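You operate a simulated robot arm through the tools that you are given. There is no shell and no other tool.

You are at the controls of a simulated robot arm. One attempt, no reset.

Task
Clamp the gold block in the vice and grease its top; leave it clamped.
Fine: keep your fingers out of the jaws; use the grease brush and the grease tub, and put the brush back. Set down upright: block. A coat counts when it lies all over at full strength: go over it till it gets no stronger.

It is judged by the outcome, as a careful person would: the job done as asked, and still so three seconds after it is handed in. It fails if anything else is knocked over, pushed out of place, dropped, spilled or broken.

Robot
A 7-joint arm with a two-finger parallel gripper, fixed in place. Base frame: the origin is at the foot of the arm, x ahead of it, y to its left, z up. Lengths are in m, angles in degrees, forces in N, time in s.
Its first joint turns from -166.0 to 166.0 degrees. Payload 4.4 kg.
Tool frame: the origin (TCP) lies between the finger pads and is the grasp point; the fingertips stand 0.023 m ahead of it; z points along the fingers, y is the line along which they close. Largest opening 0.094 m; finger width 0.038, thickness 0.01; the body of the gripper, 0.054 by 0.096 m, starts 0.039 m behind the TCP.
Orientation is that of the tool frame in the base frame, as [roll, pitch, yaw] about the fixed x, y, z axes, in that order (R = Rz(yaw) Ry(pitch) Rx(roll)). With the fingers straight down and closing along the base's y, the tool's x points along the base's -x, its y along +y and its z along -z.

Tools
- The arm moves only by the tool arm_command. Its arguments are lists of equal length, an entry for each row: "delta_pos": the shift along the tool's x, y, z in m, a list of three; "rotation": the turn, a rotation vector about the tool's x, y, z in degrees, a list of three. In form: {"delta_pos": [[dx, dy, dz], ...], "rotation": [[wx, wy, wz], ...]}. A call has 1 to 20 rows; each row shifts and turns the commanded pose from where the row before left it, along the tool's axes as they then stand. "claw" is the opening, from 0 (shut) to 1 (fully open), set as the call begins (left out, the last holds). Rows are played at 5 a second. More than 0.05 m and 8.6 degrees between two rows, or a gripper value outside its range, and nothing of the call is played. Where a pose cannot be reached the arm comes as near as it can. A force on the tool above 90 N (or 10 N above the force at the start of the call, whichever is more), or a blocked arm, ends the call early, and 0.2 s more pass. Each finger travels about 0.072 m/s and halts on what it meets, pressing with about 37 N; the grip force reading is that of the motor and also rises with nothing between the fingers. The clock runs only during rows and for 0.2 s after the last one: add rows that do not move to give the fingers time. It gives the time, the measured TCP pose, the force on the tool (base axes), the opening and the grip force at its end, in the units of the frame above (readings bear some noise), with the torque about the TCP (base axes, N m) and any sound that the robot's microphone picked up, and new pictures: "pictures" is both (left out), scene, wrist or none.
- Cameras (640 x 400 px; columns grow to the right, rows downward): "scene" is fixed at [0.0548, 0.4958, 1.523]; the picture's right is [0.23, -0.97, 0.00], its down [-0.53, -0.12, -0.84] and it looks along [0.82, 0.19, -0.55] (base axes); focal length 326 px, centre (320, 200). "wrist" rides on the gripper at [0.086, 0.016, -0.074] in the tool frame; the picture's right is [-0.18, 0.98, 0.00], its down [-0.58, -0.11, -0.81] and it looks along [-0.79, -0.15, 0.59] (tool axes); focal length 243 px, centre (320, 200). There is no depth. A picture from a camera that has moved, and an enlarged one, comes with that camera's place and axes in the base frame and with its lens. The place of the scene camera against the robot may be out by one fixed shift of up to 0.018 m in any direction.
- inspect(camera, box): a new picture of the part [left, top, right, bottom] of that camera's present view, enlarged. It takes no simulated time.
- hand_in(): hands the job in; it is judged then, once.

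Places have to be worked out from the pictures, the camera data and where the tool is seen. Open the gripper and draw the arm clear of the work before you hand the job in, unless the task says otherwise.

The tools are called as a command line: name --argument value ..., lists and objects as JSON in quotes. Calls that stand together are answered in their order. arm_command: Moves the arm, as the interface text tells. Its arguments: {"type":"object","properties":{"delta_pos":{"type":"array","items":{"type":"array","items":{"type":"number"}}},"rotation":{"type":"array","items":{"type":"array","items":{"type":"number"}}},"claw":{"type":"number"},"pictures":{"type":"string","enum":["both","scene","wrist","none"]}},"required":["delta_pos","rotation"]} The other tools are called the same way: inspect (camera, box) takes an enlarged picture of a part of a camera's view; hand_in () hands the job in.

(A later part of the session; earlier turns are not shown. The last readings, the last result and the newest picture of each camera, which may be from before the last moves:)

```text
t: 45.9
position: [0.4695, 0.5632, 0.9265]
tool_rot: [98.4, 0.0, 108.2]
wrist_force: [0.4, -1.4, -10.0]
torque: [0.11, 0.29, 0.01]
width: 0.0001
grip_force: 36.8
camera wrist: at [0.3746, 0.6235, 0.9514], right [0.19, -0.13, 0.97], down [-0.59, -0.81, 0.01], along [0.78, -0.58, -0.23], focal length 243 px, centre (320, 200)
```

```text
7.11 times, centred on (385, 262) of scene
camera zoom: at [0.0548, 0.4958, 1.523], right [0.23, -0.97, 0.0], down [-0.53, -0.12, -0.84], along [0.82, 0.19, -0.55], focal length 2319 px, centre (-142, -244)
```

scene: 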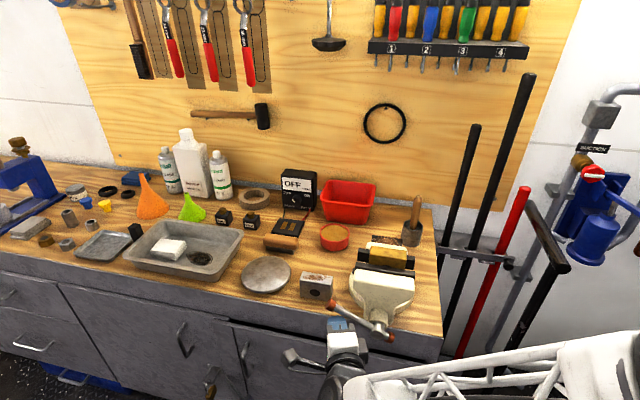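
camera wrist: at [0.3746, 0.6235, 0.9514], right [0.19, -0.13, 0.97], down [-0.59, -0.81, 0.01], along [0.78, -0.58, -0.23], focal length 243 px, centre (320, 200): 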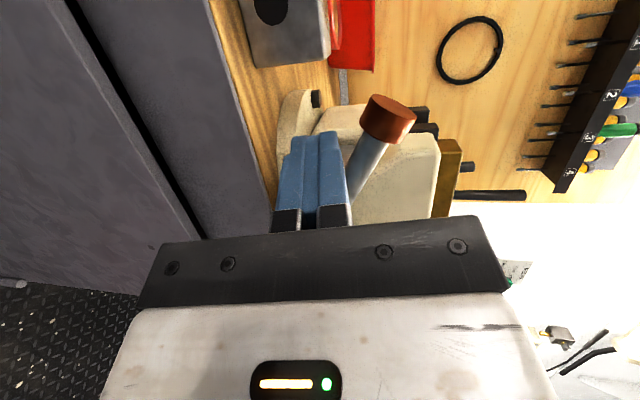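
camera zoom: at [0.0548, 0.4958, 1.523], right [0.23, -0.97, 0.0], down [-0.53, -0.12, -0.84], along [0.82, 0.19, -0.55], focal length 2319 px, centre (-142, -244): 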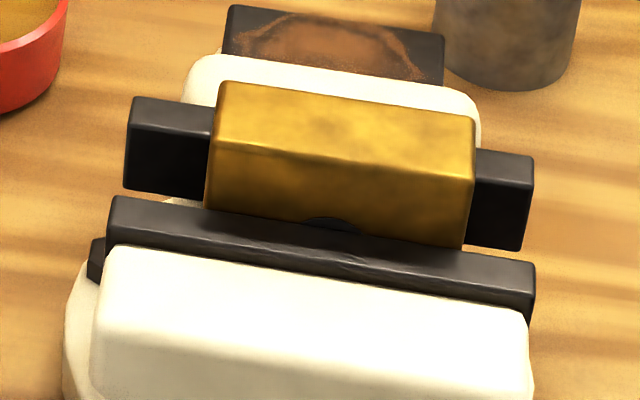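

The front jaw has advanced about 3 mm, so this direction closes the vice. I'll continue the arc to 180°.

arm_command --delta_pos '[[-0.004, 0.0098, -0.0041], [-0.004, 0.0098, -0.0042], [-0.0061, 0.0088, -0.0036], [-0.0062, 0.0088, -0.0037], [-0.0088, 0.0069, -0.0038], [-0.0088, 0.0069, -0.0038], [-0.011, 0.0043, -0.0036], [-0.011, 0.0043, -0.0037]]' --rotation '[[0, 0, 0], [0, 0, 0], [0, 0, 0], [0, 0, 0], [0, 0, 0], [0, 0, 0], [0, 0, 0], [0, 0, 0]]' --pictures "both"

inspect --camera "scene" --box '[320, 230, 440, 390]'

inspect --camera "scene" --box '[340, 235, 430, 290]'

```text
t: 46.6
position: [0.4658, 0.5549, 0.9434]
tool_rot: [99.0, 0.2, 108.6]
wrist_force: [15.6, 44.9, -32.1]
torque: [0.05, 0.96, 1.42]
width: 0.0
grip_force: 36.7
stopped in row 3: the force on the tool passed its limit at 116 N (the readings are from after the stop); the commanded pose is now the measured one
camera wrist: at [0.3711, 0.6154, 0.9684], right [0.2, -0.12, 0.97], down [-0.59, -0.81, 0.02], along [0.79, -0.57, -0.23], focal length 243 px, centre (320, 200)
```

scene: 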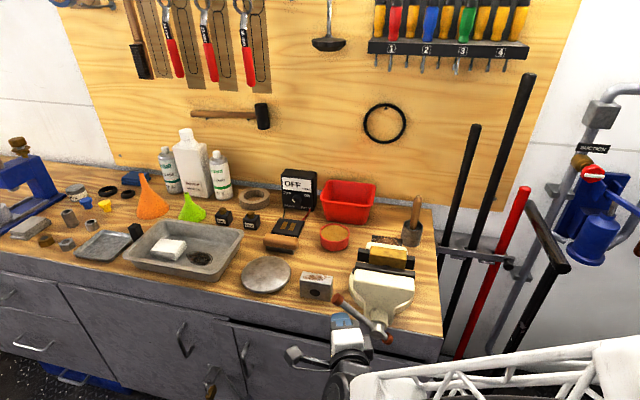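
wrist: 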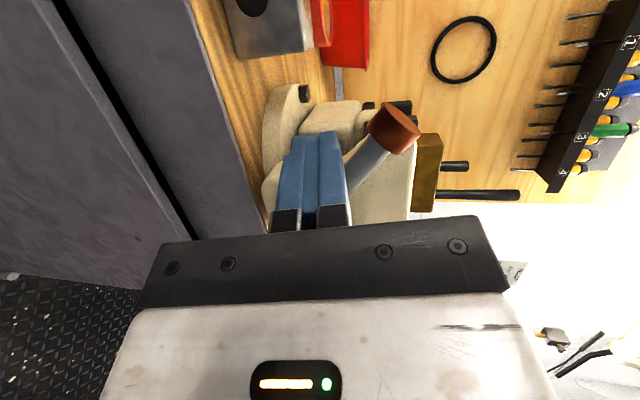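

```text
2.50 times, centred on (380, 310) of scene
camera zoom: at [0.0548, 0.4958, 1.523], right [0.23, -0.97, 0.0], down [-0.53, -0.12, -0.84], along [0.82, 0.19, -0.55], focal length 815 px, centre (170, -75)
```

zoom: 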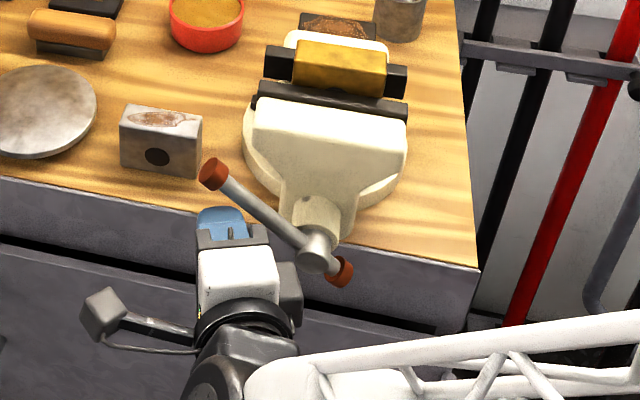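

```text
7.11 times, centred on (385, 262) of scene
camera zoom: at [0.0548, 0.4958, 1.523], right [0.23, -0.97, 0.0], down [-0.53, -0.12, -0.84], along [0.82, 0.19, -0.55], focal length 2319 px, centre (-142, -244)
```

zoom: 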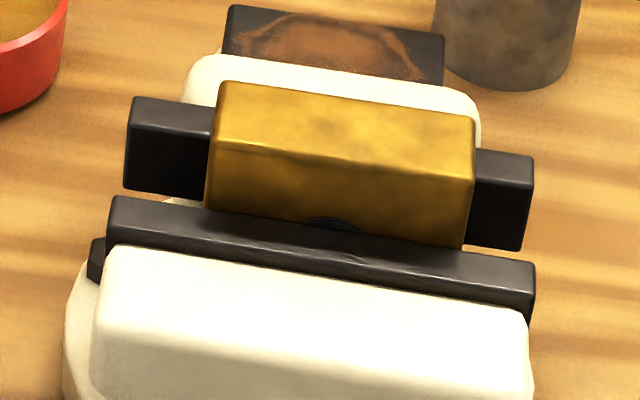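

The push now meets a firm stop. The front jaw has moved about 6.5 mm in total, which matches the full slack, so the block should be clamped. I'll withdraw the peg from the bar and retreat to verify from above.

arm_command --delta_pos '[[0.0085, -0.0198, 0.0026], [0.002, -0.005, -0.03], [0, 0, -0.035], [0, 0, -0.035]]' --rotation '[[0, 0, 0], [0, 0, 0], [0, 0, 0], [0, 0, 0]]' --pictures "both"

inspect --camera "scene" --box '[320, 230, 440, 390]'

inspect --camera "wrist" --box '[250, 0, 640, 240]'

```text
t: 47.6
position: [0.3677, 0.5289, 0.9341]
tool_rot: [98.8, 0.3, 108.3]
wrist_force: [0.5, -0.8, 0.4]
torque: [0.0, 0.02, 0.01]
width: 0.0
grip_force: 36.6
camera wrist: at [0.2729, 0.5902, 0.96], right [0.2, -0.12, 0.97], down [-0.59, -0.81, 0.02], along [0.78, -0.58, -0.23], focal length 243 px, centre (320, 200)
```

scene: 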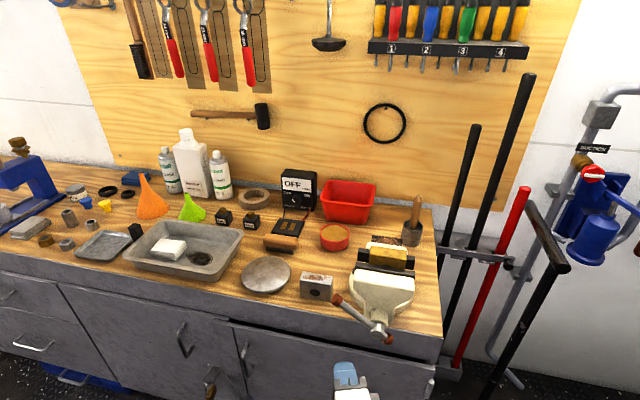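
wrist: 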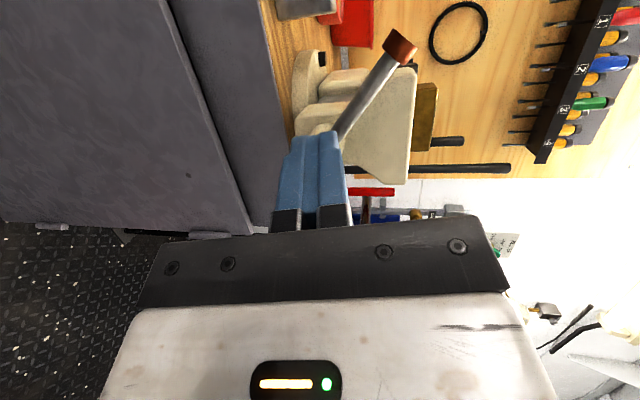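

```text
2.50 times, centred on (380, 310) of scene
camera zoom: at [0.0548, 0.4958, 1.523], right [0.23, -0.97, 0.0], down [-0.53, -0.12, -0.84], along [0.82, 0.19, -0.55], focal length 815 px, centre (170, -75)
```

zoom: 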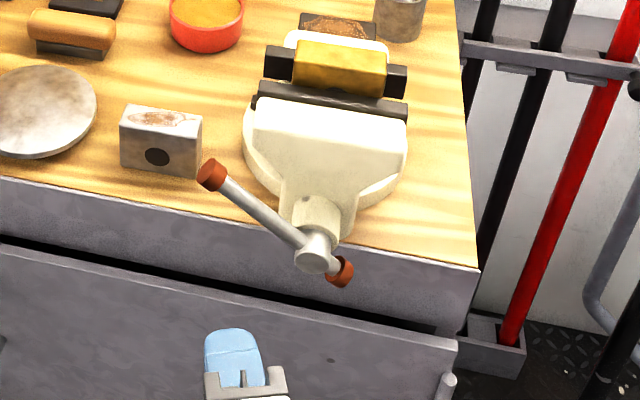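

```text
1.64 times, centred on (445, 120) of wrist
camera zoom: at [0.2729, 0.5902, 0.96], right [0.2, -0.12, 0.97], down [-0.59, -0.81, 0.02], along [0.78, -0.58, -0.23], focal length 398 px, centre (115, 331)
```

zoom: 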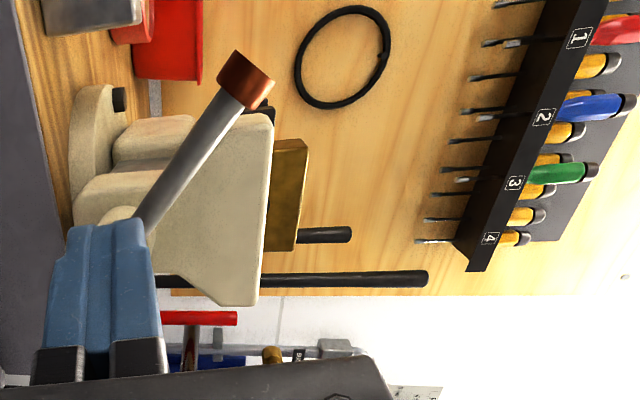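

The handle stays put at about 130° with the block clamped. Now I'll bring the tool back to pointing down in open space, in small checked steps.

arm_command --delta_pos '[[0, 0, 0], [0, 0, 0], [0, 0, 0], [0, 0, 0]]' --rotation '[[8, 0, 0], [8, 0, 0], [8, 0, 0], [8, 0, 0]]' --pictures "none"

arm_command --delta_pos '[[0, 0.03, -0.026], [0, 0.03, -0.026], [0, 0.03, -0.026]]' --rotation '[[0, 0, 0], [0, 0, 0], [0, 0, 0]]' --pictures "none"

arm_command --delta_pos '[[0, 0, 0], [0, 0, 0], [0, 0, 0], [0, 0, 0]]' --rotation '[[8, 0, 0], [8, 0, 0], [8, 0, 0], [8, 0, 0]]' --pictures "scene"

```text
t: 48.6
position: [0.3684, 0.5314, 0.9357]
tool_rot: [130.8, 0.1, 108.4]
wrist_force: [1.0, -0.2, -0.2]
torque: [0.0, 0.04, 0.0]
width: 0.0
grip_force: 36.7
```

```text
t: 49.4
position: [0.3684, 0.5319, 1.0548]
tool_rot: [130.9, 0.3, 108.4]
wrist_force: [0.1, -0.1, 0.2]
torque: [0.0, 0.01, 0.01]
width: 0.0002
grip_force: 36.6
```

```text
t: 50.4
position: [0.3677, 0.5323, 1.0535]
tool_rot: [162.8, 0.2, 108.5]
wrist_force: [-0.4, -0.5, -0.2]
torque: [0.0, 0.02, -0.01]
width: 0.0
grip_force: 36.8
```

scene: 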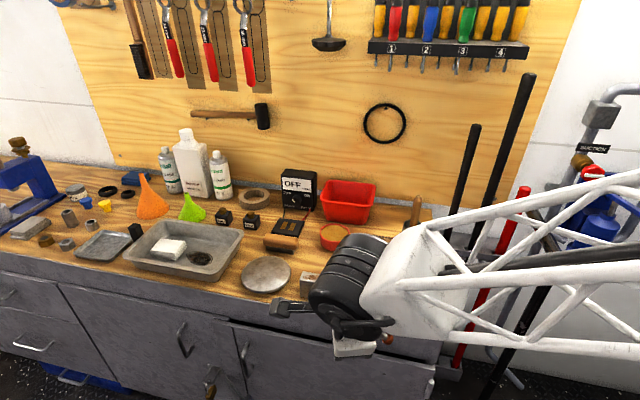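

arm_command --delta_pos '[[0, 0, -0.03], [0, 0, -0.03], [0, 0, -0.03], [0, 0, 0], [0, 0, 0], [0, 0, 0], [0, 0, 0], [0, 0, 0], [0, 0, 0], [0, 0, 0], [0, 0, 0]]' --rotation '[[8.5, 0, 0], [8.5, 0, 0], [0, 0, -8], [0, 0, -8], [0, 0, -8], [0, 0, -8], [0, 0, -8], [0, 0, -8], [0, 0, -8], [0, 0, -8], [0, 0, -7.5]]' --claw 0.6 --pictures "none"

arm_command --delta_pos '[[-0.04, -0.012, -0.005], [-0.04, -0.012, -0.005], [-0.04, -0.012, 0], [-0.04, -0.012, 0], [-0.04, -0.012, 0], [-0.04, -0.012, 0]]' --rotation '[[0, 0, 0], [0, 0, 0], [0, 0, 0], [0, 0, 0], [0, 0, 0], [0, 0, 0]]' --pictures "both"

```text
t: 52.8
position: [0.3565, 0.527, 1.0734]
tool_rot: [175.4, 14.8, 179.5]
wrist_force: [0.2, 1.0, 0.6]
torque: [0.02, -0.04, 0.01]
width: 0.0565
grip_force: 0.1
out of reach, approached as far as the arm can: row 1, 2
```

```text
t: 54.2
position: [0.4101, 0.503, 1.0379]
tool_rot: [175.6, 14.7, 179.5]
wrist_force: [-0.7, 0.3, 0.3]
torque: [0.01, 0.0, -0.01]
width: 0.0564
grip_force: 0.1
out of reach, approached as far as the arm can: row 1, 2, 3, 4, 5, 6
camera wrist: at [0.3058, 0.516, 1.0881], right [0.17, 0.98, 0.12], down [0.36, -0.17, 0.92], along [0.92, -0.11, -0.38], focal length 243 px, centre (320, 200)
```

scene: 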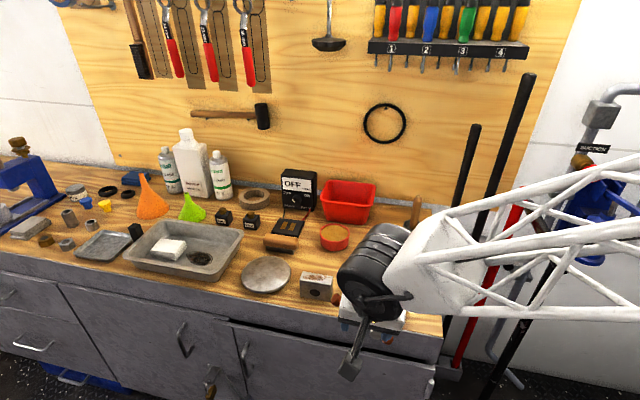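
wrist: 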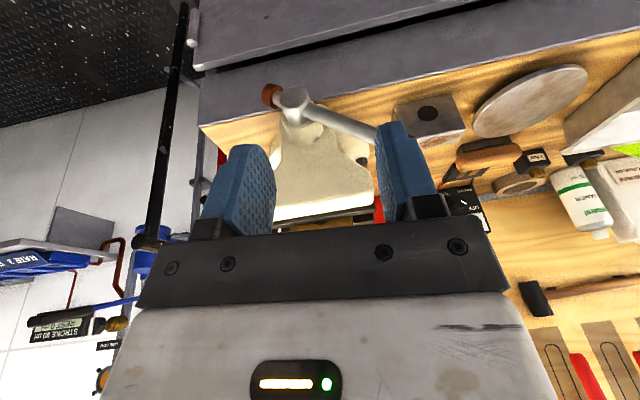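

The arm is against a wrist limit in this lower configuration, so the tool is still tilted by 15°. I'll raise it straight up to the height where a vertical tool was reachable before.

arm_command --delta_pos '[[-0.0102, 0.003, -0.0386], [-0.0102, 0.003, -0.0386], [-0.0102, 0.003, -0.0386], [-0.0102, 0.003, -0.0386]]' --rotation '[[0, 0, 0], [0, 0, 0], [0, 0, 0], [0, 0, 0]]' --pictures "scene"

```text
t: 55.2
position: [0.3995, 0.4943, 1.043]
tool_rot: [175.7, 14.7, 179.4]
wrist_force: [-0.4, -0.4, -0.3]
torque: [-0.04, 0.01, 0.02]
width: 0.0563
grip_force: 0.0
out of reach, approached as far as the arm can: row 1, 2, 3, 4
```

scene: 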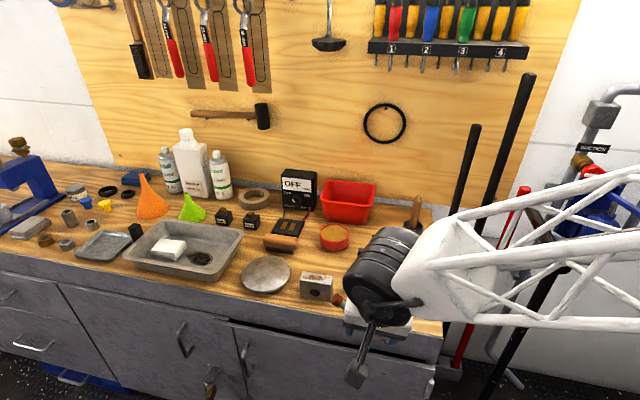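

Raising with this orientation is blocked. I'll retrace: yaw back to ~132°, tilt the tool outward again, then raise in that posture (which worked before) and only afterwards straighten it.

arm_command --delta_pos '[[0, 0, 0], [0, 0, 0], [0, 0, 0], [0, 0, 0], [0, 0, 0], [0, 0, 0]]' --rotation '[[0, 0, 8], [0, 0, 8], [0, 0, 8], [0, 0, 8], [0, 0, 8], [0, 0, 7]]' --pictures "none"

arm_command --delta_pos '[[0, 0, 0], [0, 0, 0], [0, 0, 0], [0, 0, 0], [0, 0, 0]]' --rotation '[[-8, 0, 0], [-8, 0, 0], [-8, 0, 0], [-8, 0, 0], [-8, 0, 0]]' --pictures "scene"

```text
t: 56.6
position: [0.4, 0.4932, 1.0411]
tool_rot: [166.2, 6.7, 131.9]
wrist_force: [-0.7, 1.0, 0.1]
torque: [0.0, -0.02, -0.01]
width: 0.0563
grip_force: 0.1
out of reach, approached as far as the arm can: row 4
```

```text
t: 57.8
position: [0.4001, 0.4951, 1.0436]
tool_rot: [126.3, 6.0, 131.6]
wrist_force: [0.9, 1.7, 4.2]
torque: [-0.14, 0.12, 0.0]
width: 0.0567
grip_force: 0.0
```

scene: 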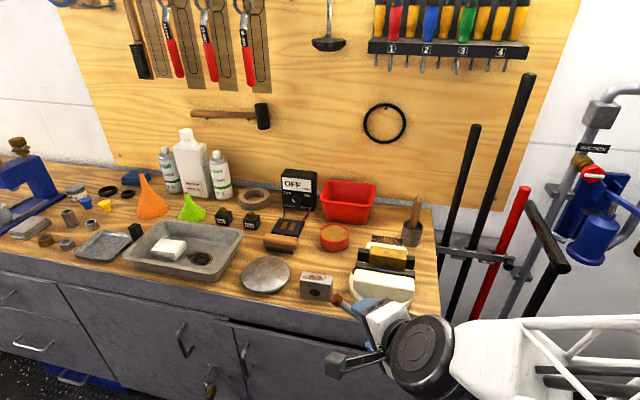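

arm_command --delta_pos '[[-0.0042, 0.0321, -0.0235], [-0.0042, 0.0321, -0.0235], [-0.0042, 0.0321, -0.0235]]' --rotation '[[0, 0, 0], [0, 0, 0], [0, 0, 0]]' --pictures "scene"

```text
t: 58.6
position: [0.4015, 0.4974, 1.1585]
tool_rot: [126.3, 6.5, 132.2]
wrist_force: [0.4, -0.4, -0.5]
torque: [0.01, 0.01, 0.0]
width: 0.0565
grip_force: 0.1
```

scene: 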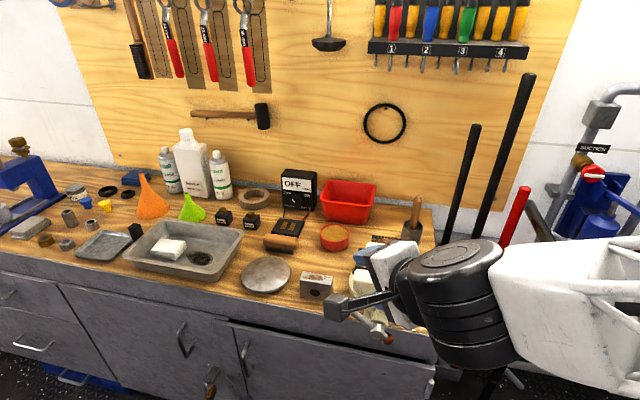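

arm_command --delta_pos '[[-0.0042, 0.0321, -0.0235], [-0.0042, 0.0321, -0.0235], [0, 0, 0], [0, 0, 0], [0, 0, 0]]' --rotation '[[0, 0, 0], [0, 0, 0], [8, 0, 0], [8, 0, 0], [8, 0, 0]]' --pictures "scene"

arm_command --delta_pos '[[0, 0, 0], [0, 0, 0], [0, 0, 0]]' --rotation '[[8, 0, 0], [8, 0, 0], [8, 0, 0]]' --pictures "scene"

```text
t: 59.8
position: [0.4005, 0.4952, 1.2411]
tool_rot: [150.4, 6.5, 132.1]
wrist_force: [-0.1, -0.4, 0.1]
torque: [0.0, -0.01, 0.01]
width: 0.0561
grip_force: 0.2
```

scene: 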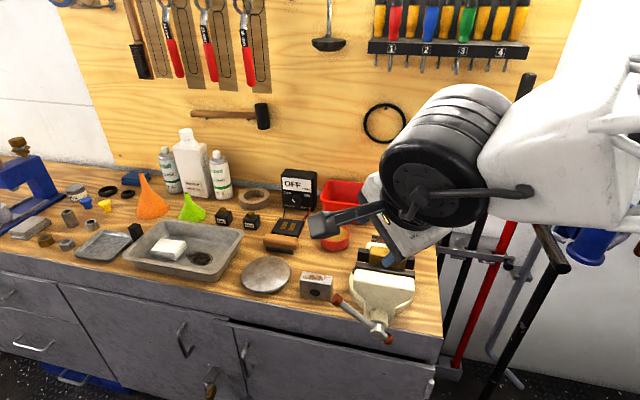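

```text
t: 60.6
position: [0.3973, 0.4969, 1.2085]
tool_rot: [158.2, 7.0, 131.9]
wrist_force: [-0.1, -0.4, 0.0]
torque: [-0.01, 0.04, 0.02]
width: 0.0563
grip_force: 0.0
out of reach, approached as far as the arm can: row 1, 2, 3
```

scene: 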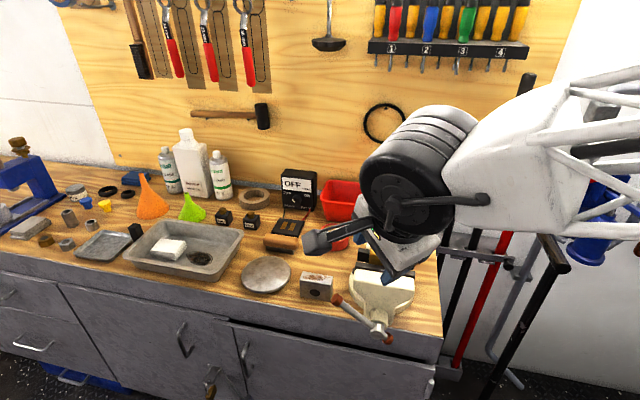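

Straightening is limited at this radius in the current configuration. I'll move farther out above the bench at z≈1.25, well clear of everything, and try straightening there.

arm_command --delta_pos '[[-0.0168, 0.0376, 0.0064], [-0.0168, 0.0376, 0.0064], [-0.0168, 0.0376, 0.0064], [-0.0168, 0.0376, 0.0064]]' --rotation '[[0, 0, 0], [0, 0, 0], [0, 0, 0], [0, 0, 0]]' --pictures "none"

arm_command --delta_pos '[[0, 0, 0], [0, 0, 0], [0, 0, 0]]' --rotation '[[7, 0, 0], [7, 0, 0], [7, 0, 0]]' --pictures "scene"

```text
t: 61.6
position: [0.4385, 0.5081, 1.218]
tool_rot: [157.8, 7.6, 131.7]
wrist_force: [1.0, 0.0, 0.1]
torque: [-0.05, 0.01, 0.01]
width: 0.0565
grip_force: 0.0
out of reach, approached as far as the arm can: row 1, 2, 3, 4
```

```text
t: 62.4
position: [0.437, 0.5086, 1.2178]
tool_rot: [157.7, 7.5, 131.6]
wrist_force: [0.1, 0.3, -0.2]
torque: [-0.02, -0.02, 0.01]
width: 0.0563
grip_force: 0.0
out of reach, approached as far as the arm can: row 1, 2, 3
```

scene: 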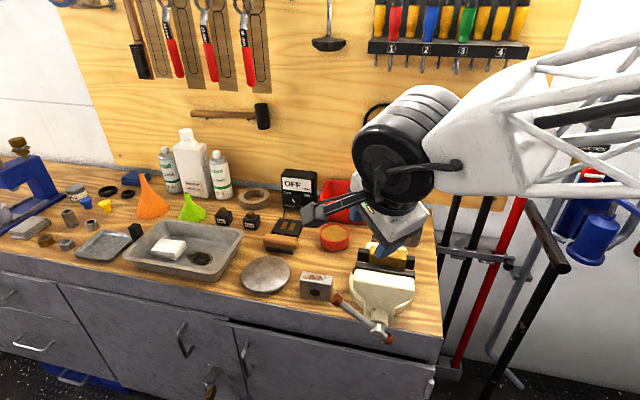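

Still limited. It looks like the wrist bend is the constraint with the forearm coming from the −y side, so I'll test tilting the tool's lean from +x to +y here in free air.

arm_command --delta_pos '[[0, 0, 0], [0, 0, 0], [0, 0, 0]]' --rotation '[[3.8, 5.9, 0], [3.8, 5.9, 0], [3.8, 5.9, 0]]' --pictures "both"

```text
t: 63.2
position: [0.4375, 0.5097, 1.2184]
tool_rot: [157.7, 7.6, 131.7]
wrist_force: [-1.0, 0.6, 0.0]
torque: [-0.05, 0.03, 0.01]
width: 0.0563
grip_force: 0.1
out of reach, approached as far as the arm can: row 1, 2, 3
camera wrist: at [0.3634, 0.5724, 1.2798], right [0.77, 0.51, 0.39], down [0.02, -0.63, 0.78], along [0.64, -0.59, -0.49], focal length 243 px, centre (320, 200)
```

scene: 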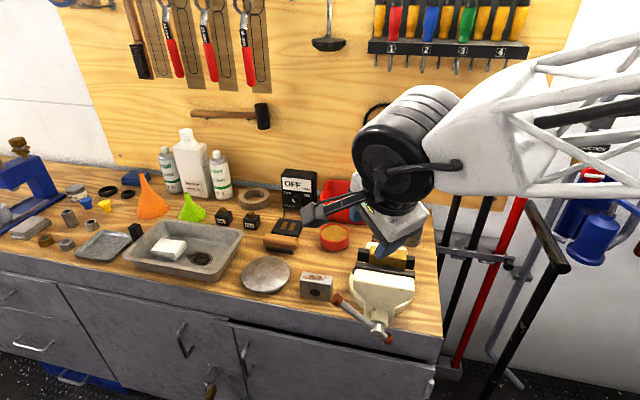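
wrist: 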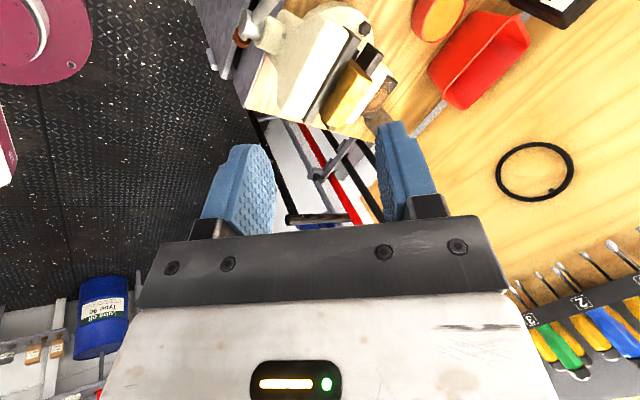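

arm_command --delta_pos '[[0, 0, 0], [0, 0, 0]]' --rotation '[[0, -8, 0], [0, -8, 0]]' --pictures "none"

arm_command --delta_pos '[[0, 0, 0], [0, 0, 0]]' --rotation '[[8, 0, 0], [8, 0, 0]]' --pictures "none"

arm_command --delta_pos '[[0, 0, 0], [0, 0, 0]]' --rotation '[[0, 0, -8], [0, 0, -8]]' --pictures "none"

```text
t: 63.8
position: [0.4379, 0.5086, 1.2186]
tool_rot: [156.1, 22.4, 125.3]
wrist_force: [-0.1, -0.1, 0.4]
torque: [0.0, -0.05, 0.01]
width: 0.0564
grip_force: 0.0
```

```text
t: 64.4
position: [0.438, 0.507, 1.2176]
tool_rot: [172.2, 22.4, 125.3]
wrist_force: [0.0, -0.4, -0.4]
torque: [0.02, -0.01, 0.0]
width: 0.0562
grip_force: 0.1
```

```text
t: 65.0
position: [0.4381, 0.5087, 1.2183]
tool_rot: [179.0, 23.6, 142.7]
wrist_force: [-0.3, -0.3, -0.8]
torque: [0.0, -0.02, 0.0]
width: 0.0565
grip_force: 0.0
```

Tilting towards −y is free, while leaning towards +y is blocked. I'll probe how far I can straighten from this side.

arm_command --delta_pos '[[0, 0, 0], [0, 0, 0]]' --rotation '[[0, 7, 0], [0, 7, 0]]' --pictures "none"

arm_command --delta_pos '[[0, 0, -0.03], [0, 0, -0.03]]' --rotation '[[0, 0, 0], [0, 0, 0]]' --pictures "scene"

```text
t: 65.6
position: [0.4384, 0.5087, 1.2179]
tool_rot: [179.0, 15.7, 142.8]
wrist_force: [0.3, 0.6, -1.7]
torque: [-0.03, -0.04, -0.03]
width: 0.0566
grip_force: 0.0
out of reach, approached as far as the arm can: row 2
```

```text
t: 66.2
position: [0.421, 0.5163, 1.278]
tool_rot: [178.7, 15.7, 142.7]
wrist_force: [0.7, -0.3, -0.5]
torque: [0.01, -0.02, -0.01]
width: 0.0562
grip_force: 0.0
```

scene: 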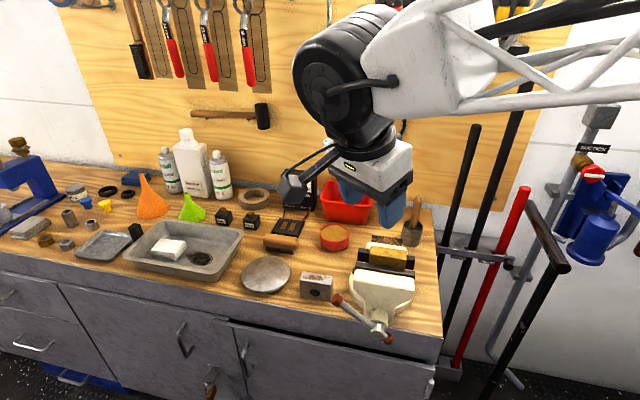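

I see what happened: the wrist is in its mirrored branch, with a forearm-roll limit keeping the tool at least ~14° off vertical. That still works: I'll carry a constant 20° sideways lean, which leaves a grip on the upright brush handle parallel to the pads. Setting orientation [180, 20, 125].

arm_command --delta_pos '[[0, 0, 0], [0, 0, 0], [0, 0, 0], [0, 0, 0], [0, 0, 0]]' --rotation '[[0, -4.5, 0], [1.6, -0.1, 5.7], [1.6, -0.1, 5.7], [1.6, -0.1, 5.7], [0, 0, 0]]' --pictures "both"

```text
t: 67.4
position: [0.4238, 0.5172, 1.2781]
tool_rot: [177.3, 19.9, 124.4]
wrist_force: [0.6, 0.2, -0.4]
torque: [0.0, -0.02, -0.02]
width: 0.0562
grip_force: 0.0
camera wrist: at [0.373, 0.6134, 1.3185], right [0.9, 0.43, 0.11], down [0.03, -0.31, 0.95], along [0.44, -0.85, -0.29], focal length 243 px, centre (320, 200)
```

scene: 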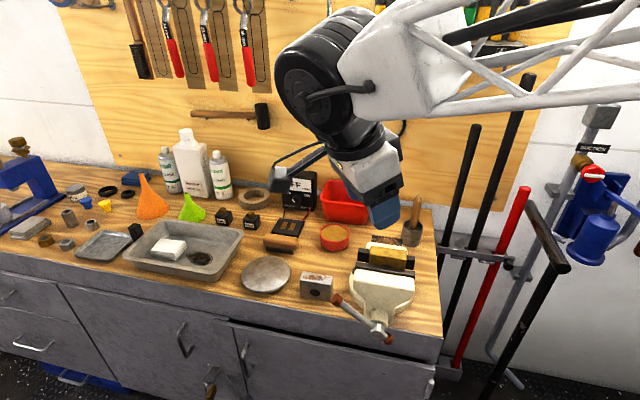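
wrist: 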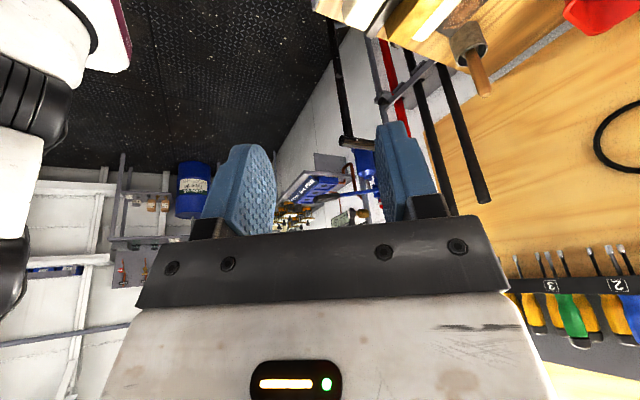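

arm_command --delta_pos '[[0, 0, 0], [-0.0294, 0.0311, 0.0187], [-0.0294, 0.0311, 0.0187], [-0.0294, 0.0311, 0.0187], [-0.0293, 0.0312, 0.0186]]' --rotation '[[2.7, 0, 0], [0, 0, 0], [0, 0, 0], [0, 0, 0], [0, 0, 0]]' --pictures "both"

```text
t: 68.6
position: [0.6031, 0.4757, 1.2498]
tool_rot: [179.7, 20.0, 124.5]
wrist_force: [-0.2, -0.6, 0.4]
torque: [-0.02, 0.01, 0.04]
width: 0.0562
grip_force: 0.0
camera wrist: at [0.5566, 0.5736, 1.2902], right [0.91, 0.41, 0.07], down [0.06, -0.29, 0.96], along [0.41, -0.86, -0.29], focal length 243 px, centre (320, 200)
```

scene: 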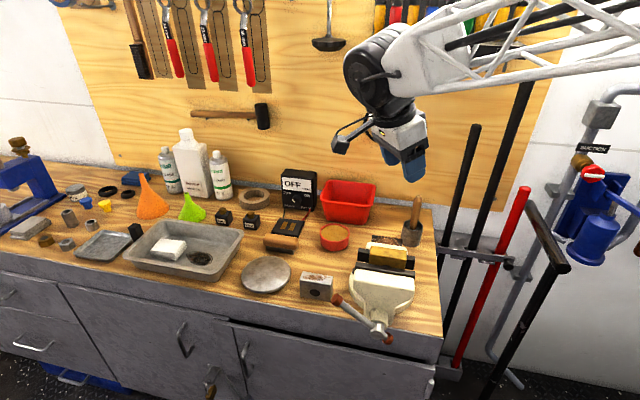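
wrist: 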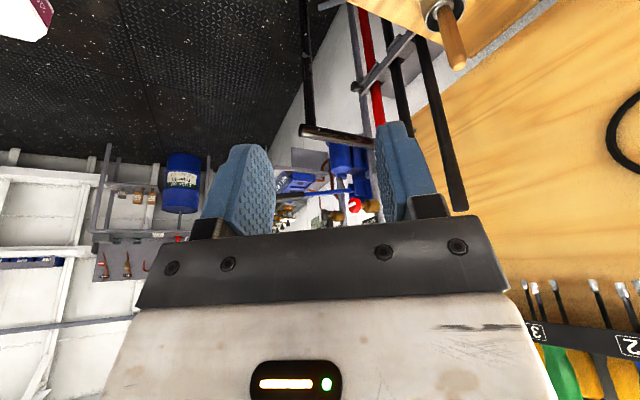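

The constant-lean posture reaches here without trouble. I'll move further out towards the brush cup to locate it accurately with the wrist camera.

arm_command --delta_pos '[[-0.0129, 0.0285, 0.026], [-0.0129, 0.0285, 0.026], [-0.0129, 0.0285, 0.026], [-0.0129, 0.0285, 0.026], [-0.0129, 0.0285, 0.026]]' --rotation '[[0, 0, 0], [0, 0, 0], [0, 0, 0], [0, 0, 0], [0, 0, 0]]' --pictures "both"

inspect --camera "wrist" --box '[300, 0, 500, 160]'

inspect --camera "scene" --box '[340, 180, 460, 290]'

```text
t: 69.8
position: [0.7814, 0.468, 1.1431]
tool_rot: [179.8, 19.9, 124.3]
wrist_force: [0.7, 0.6, 1.6]
torque: [0.03, 0.0, -0.03]
width: 0.0563
grip_force: 0.0
camera wrist: at [0.7346, 0.5661, 1.1827], right [0.91, 0.41, 0.07], down [0.06, -0.29, 0.96], along [0.41, -0.86, -0.29], focal length 243 px, centre (320, 200)
```

scene: 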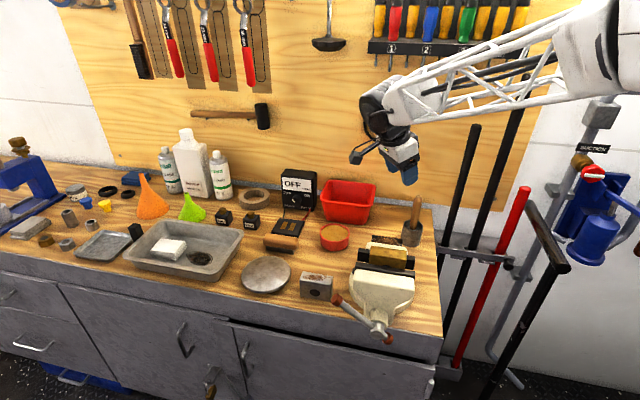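
wrist: 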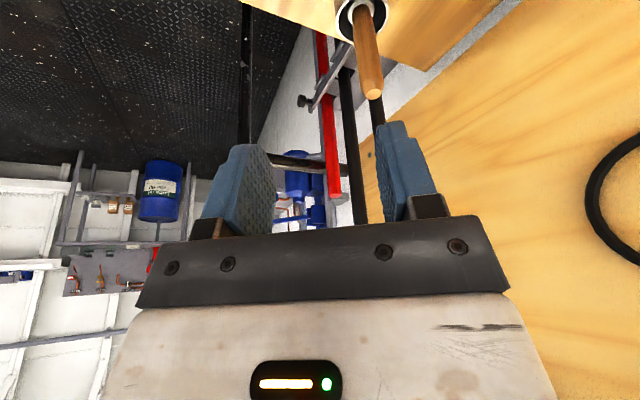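

```text
2.50 times, centred on (400, 80) of wrist
camera zoom: at [0.7346, 0.5661, 1.1827], right [0.91, 0.41, 0.07], down [0.06, -0.29, 0.96], along [0.41, -0.86, -0.29], focal length 606 px, centre (120, 500)
```

zoom: 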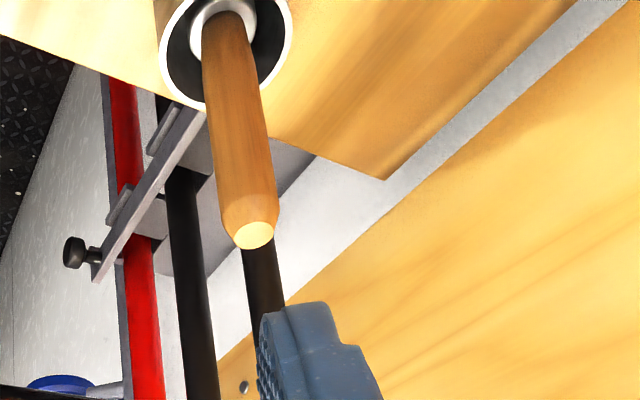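

```text
3.64 times, centred on (400, 235) of scene
camera zoom: at [0.0548, 0.4958, 1.523], right [0.23, -0.97, 0.0], down [-0.53, -0.12, -0.84], along [0.82, 0.19, -0.55], focal length 1186 px, centre (29, 73)
```

zoom: 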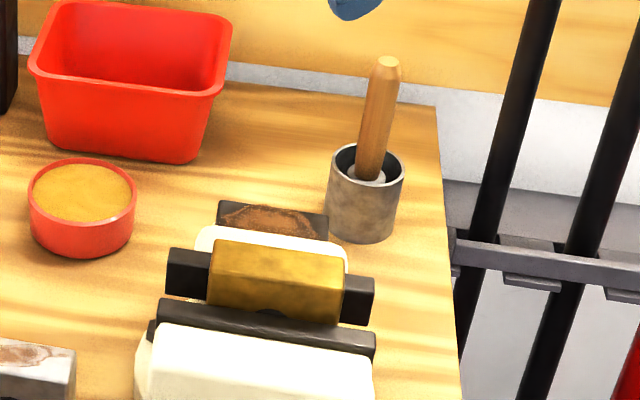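

From two views the handle top is at (0.8875, 0.397, 1.003), and the handle leans about 15° towards (+x, −y) in the cup. I'll move to a pre-grasp point 8 cm back along the tool axis.

arm_command --delta_pos '[[-0.0165, 0.0156, 0.0376], [-0.0165, 0.0156, 0.0376], [-0.0164, 0.0156, 0.0377], [0, 0, 0]]' --rotation '[[0, 0, 0], [0, 0, 0], [0, 0, 0], [0, 0, 0]]' --pictures "both"

inspect --camera "wrist" --box '[210, 40, 450, 240]'

inspect --camera "scene" --box '[350, 150, 470, 270]'

```text
t: 70.8
position: [0.8711, 0.4231, 1.057]
tool_rot: [179.9, 19.8, 124.3]
wrist_force: [0.1, 0.8, 0.2]
torque: [0.0, 0.02, 0.02]
width: 0.0566
grip_force: 0.1
camera wrist: at [0.8228, 0.5219, 1.0954], right [0.91, 0.41, 0.06], down [0.06, -0.29, 0.96], along [0.41, -0.86, -0.29], focal length 243 px, centre (320, 200)
```

scene: 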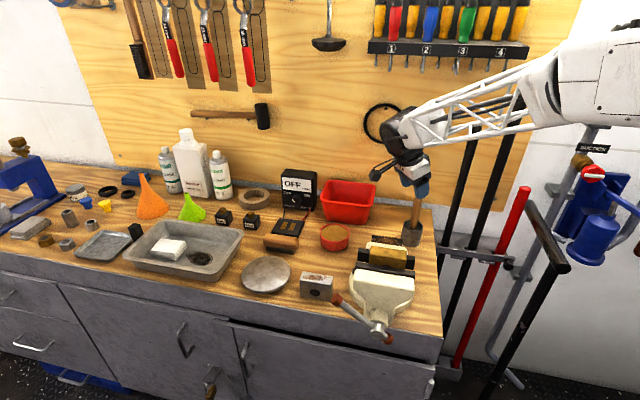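
wrist: 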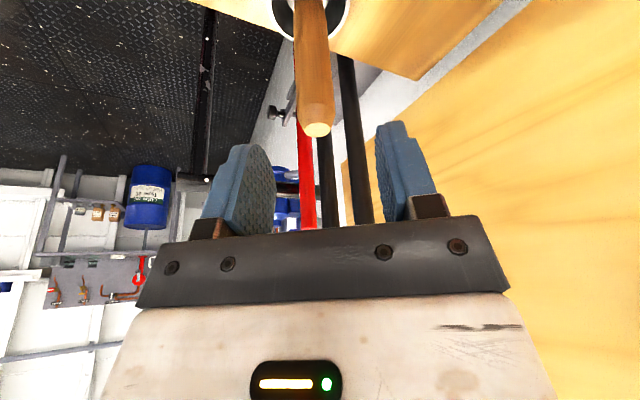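

```text
2.00 times, centred on (330, 140) of wrist
camera zoom: at [0.8228, 0.5219, 1.0954], right [0.91, 0.41, 0.06], down [0.06, -0.29, 0.96], along [0.41, -0.86, -0.29], focal length 485 px, centre (300, 320)
```

zoom: 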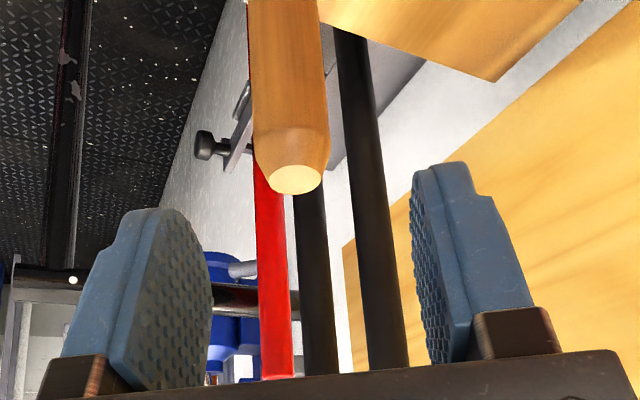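

```text
3.33 times, centred on (410, 210) of scene
camera zoom: at [0.0548, 0.4958, 1.523], right [0.23, -0.97, 0.0], down [-0.53, -0.12, -0.84], along [0.82, 0.19, -0.55], focal length 1087 px, centre (20, 167)
```

zoom: 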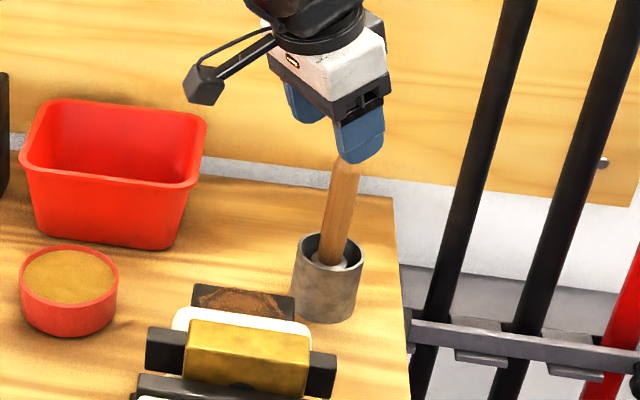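

The brush handle (≈25 mm thick) is nicely centred between the open fingers. I'll advance along the tool axis and close on it about 25 mm below its top.

arm_command --delta_pos '[[0.0004, -0.0009, 0.0207], [0.0004, -0.0009, 0.0207], [0.0004, -0.0009, 0.0207], [0.0003, -0.0009, 0.0206], [0, 0, 0]]' --rotation '[[0, 0, 0], [0, 0, 0], [0, 0, 0], [0, 0, 0], [0, 0, 0]]' --pictures "both"

inspect --camera "scene" --box '[350, 150, 470, 270]'

```text
t: 72.0
position: [0.8803, 0.4007, 0.9824]
tool_rot: [179.9, 19.9, 124.5]
wrist_force: [-0.6, 0.1, 0.3]
torque: [-0.01, -0.01, 0.0]
width: 0.0565
grip_force: 0.0
camera wrist: at [0.8324, 0.4981, 1.021], right [0.91, 0.41, 0.06], down [0.06, -0.29, 0.96], along [0.41, -0.86, -0.29], focal length 243 px, centre (320, 200)
```

scene: 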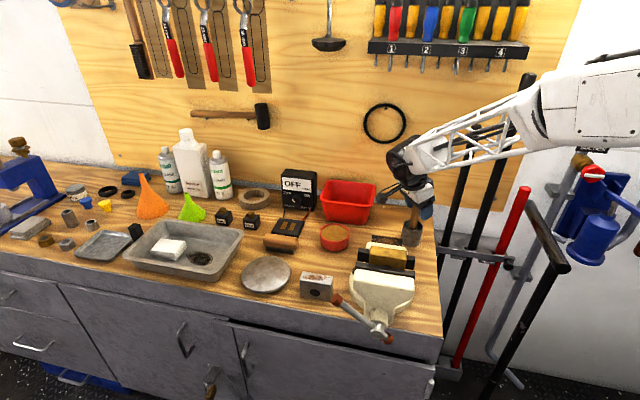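
wrist: 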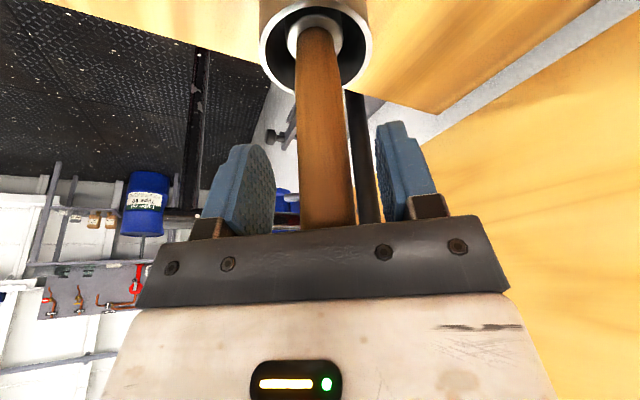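

```text
3.33 times, centred on (410, 210) of scene
camera zoom: at [0.0548, 0.4958, 1.523], right [0.23, -0.97, 0.0], down [-0.53, -0.12, -0.84], along [0.82, 0.19, -0.55], focal length 1087 px, centre (20, 167)
```

zoom: 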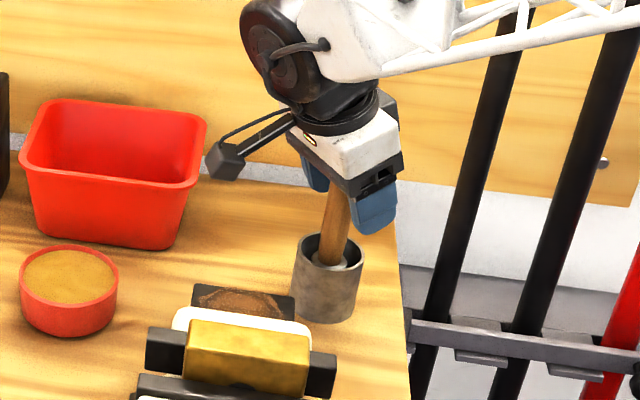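

The handle is between the fingers, well centred. Closing the gripper.

arm_command --delta_pos '[[0, 0, 0], [0, 0, 0], [0, 0, 0], [0, 0, 0]]' --rotation '[[0, 0, 0], [0, 0, 0], [0, 0, 0], [0, 0, 0]]' --claw 0 --pictures "both"

inspect --camera "wrist" --box '[220, 0, 440, 230]'

```text
t: 73.0
position: [0.8802, 0.4005, 0.9823]
tool_rot: [179.8, 19.9, 124.4]
wrist_force: [-0.6, 0.0, -0.9]
torque: [0.01, -0.03, 0.02]
width: 0.0223
grip_force: 36.7
camera wrist: at [0.8322, 0.4983, 1.0211], right [0.91, 0.41, 0.06], down [0.06, -0.29, 0.96], along [0.41, -0.86, -0.29], focal length 243 px, centre (320, 200)
```

scene: 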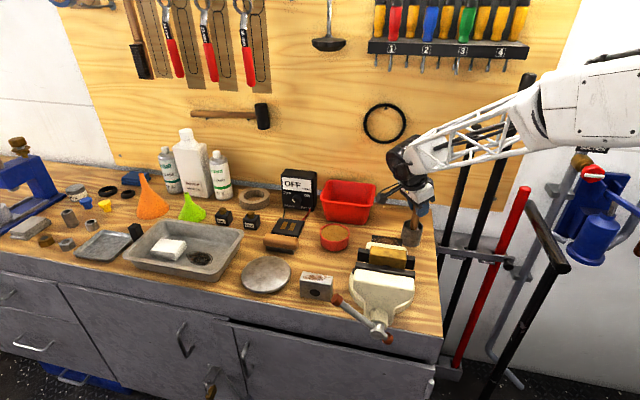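
wrist: 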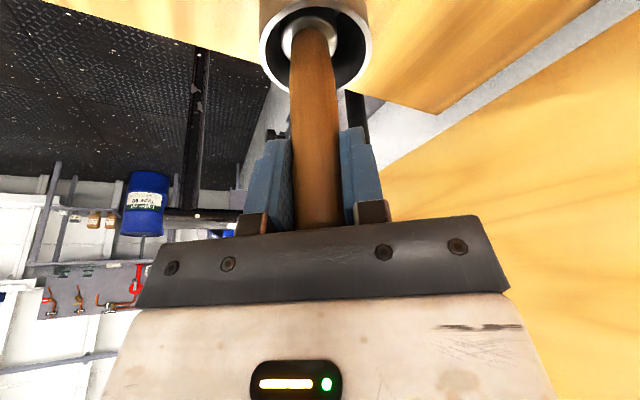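

```text
1.74 times, centred on (330, 115) of wrist
camera zoom: at [0.8322, 0.4983, 1.0211], right [0.91, 0.41, 0.06], down [0.06, -0.29, 0.96], along [0.41, -0.86, -0.29], focal length 422 px, centre (303, 348)
```

zoom: 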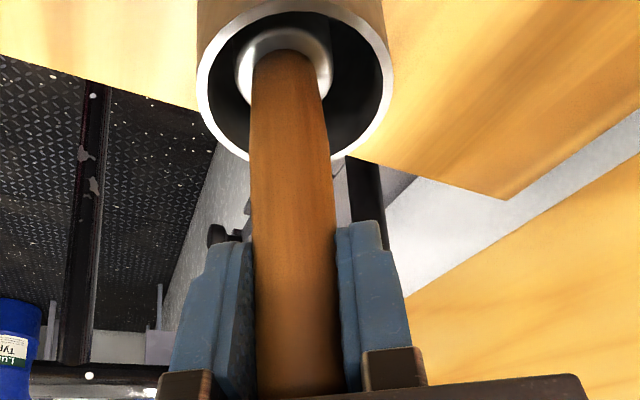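

The brush is gripped (22 mm). I'll draw it out slowly along its own leaning axis so the cup isn't disturbed.

arm_command --delta_pos '[[-0.0057, 0.0002, -0.0083], [-0.0057, 0.0002, -0.0083], [-0.0085, 0.0003, -0.0124], [-0.0113, 0.0003, -0.0165], [-0.0142, 0.0004, -0.0206]]' --rotation '[[0, 0, 0], [0, 0, 0], [0, 0, 0], [0, 0, 0], [0, 0, 0]]' --pictures "both"

inspect --camera "wrist" --box '[220, 0, 440, 230]'

inspect --camera "scene" --box '[350, 140, 470, 270]'

```text
t: 74.2
position: [0.8912, 0.385, 1.0586]
tool_rot: [179.9, 19.9, 124.4]
wrist_force: [-0.2, -0.7, -1.4]
torque: [-0.04, -0.03, 0.0]
width: 0.0225
grip_force: 37.7
camera wrist: at [0.8431, 0.4834, 1.0979], right [0.91, 0.41, 0.06], down [0.06, -0.29, 0.96], along [0.41, -0.86, -0.29], focal length 243 px, centre (320, 200)
```

scene: 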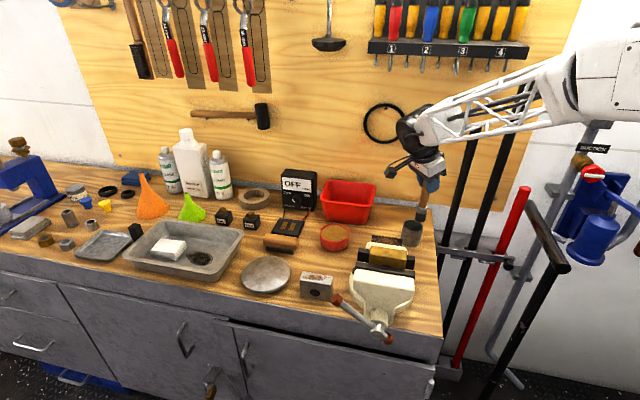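
wrist: 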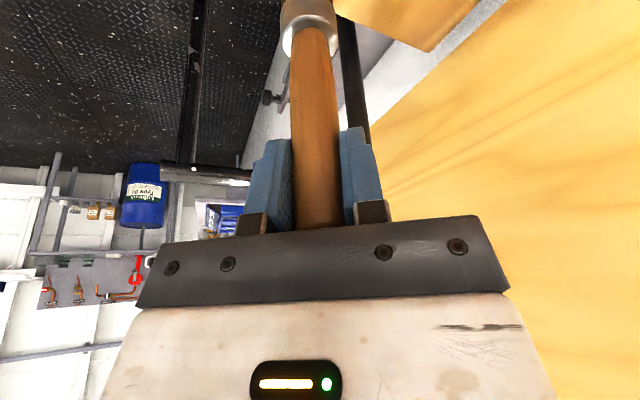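

```text
1.74 times, centred on (330, 115) of wrist
camera zoom: at [0.8431, 0.4834, 1.0979], right [0.91, 0.41, 0.06], down [0.06, -0.29, 0.96], along [0.41, -0.86, -0.29], focal length 422 px, centre (303, 348)
```

zoom: 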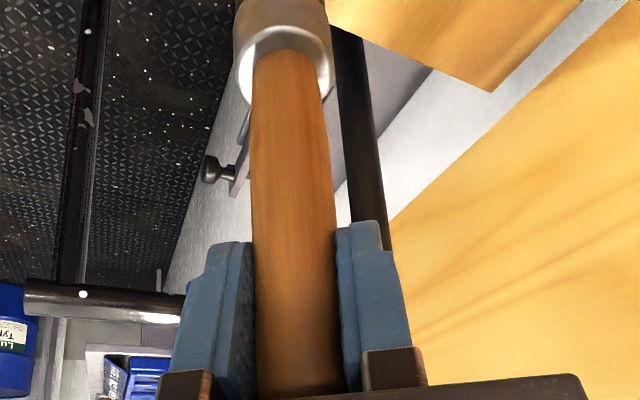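

```text
3.08 times, centred on (410, 205) of scene
camera zoom: at [0.0548, 0.4958, 1.523], right [0.23, -0.97, 0.0], down [-0.53, -0.12, -0.84], along [0.82, 0.19, -0.55], focal length 1003 px, centre (43, 185)
```

zoom: 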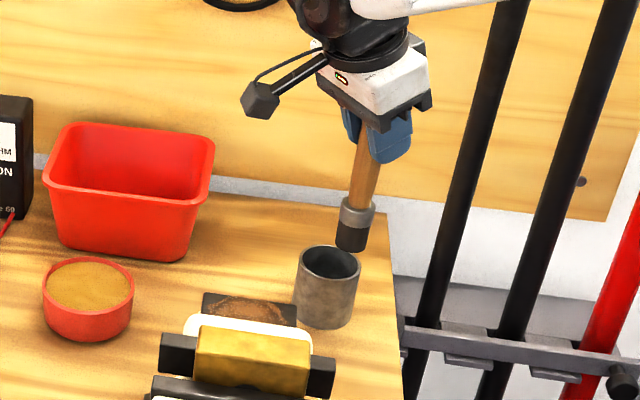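

The brush is out cleanly: a wooden handle, a metal ferrule and short dark bristles, with the cup undisturbed. I'll lift it and move inwards, then rotate to an orientation with the brush vertical and the tool leaning forward.

arm_command --delta_pos '[[0.0169, -0.0096, -0.0305], [0.0169, -0.0096, -0.0305], [0.0169, -0.0096, -0.0305], [0.017, -0.0095, -0.0304]]' --rotation '[[0, 0, 0], [0, 0, 0], [0, 0, 0], [0, 0, 0]]' --pictures "none"

arm_command --delta_pos '[[0, 0, 0], [0, 0, 0]]' --rotation '[[0, -7.3, 0], [0, -7.3, 0]]' --pictures "both"

inspect --camera "scene" --box '[330, 100, 470, 260]'

```text
t: 75.2
position: [0.8016, 0.4492, 1.1495]
tool_rot: [-180.0, 19.9, 124.5]
wrist_force: [0.0, 0.5, -0.7]
torque: [-0.04, 0.0, 0.03]
width: 0.0219
grip_force: 37.3
```

```text
t: 75.8
position: [0.8004, 0.4489, 1.1491]
tool_rot: [179.9, 34.5, 124.5]
wrist_force: [0.3, 0.6, 0.1]
torque: [0.03, 0.01, -0.02]
width: 0.0221
grip_force: 37.3
camera wrist: at [0.7499, 0.5538, 1.1602], right [0.9, 0.43, 0.11], down [-0.08, -0.08, 0.99], along [0.44, -0.9, -0.04], focal length 243 px, centre (320, 200)
```

scene: 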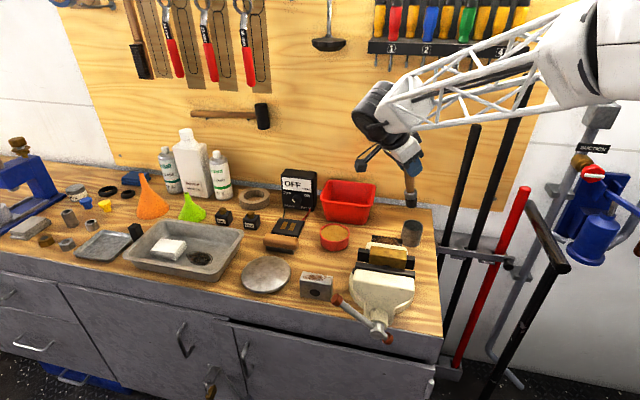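
wrist: 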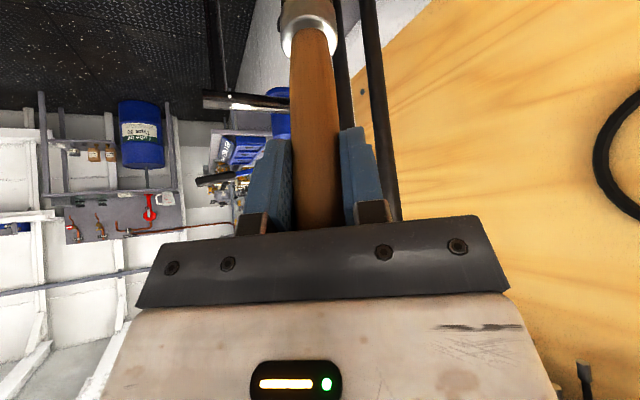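

```text
2.50 times, centred on (400, 180) of scene
camera zoom: at [0.0548, 0.4958, 1.523], right [0.23, -0.97, 0.0], down [-0.53, -0.12, -0.84], along [0.82, 0.19, -0.55], focal length 815 px, centre (120, 250)
```

zoom: 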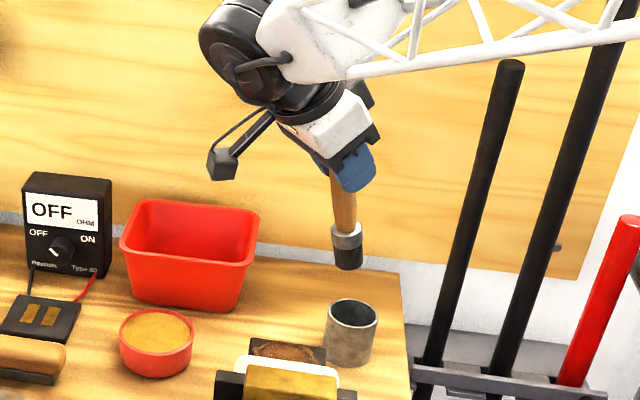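

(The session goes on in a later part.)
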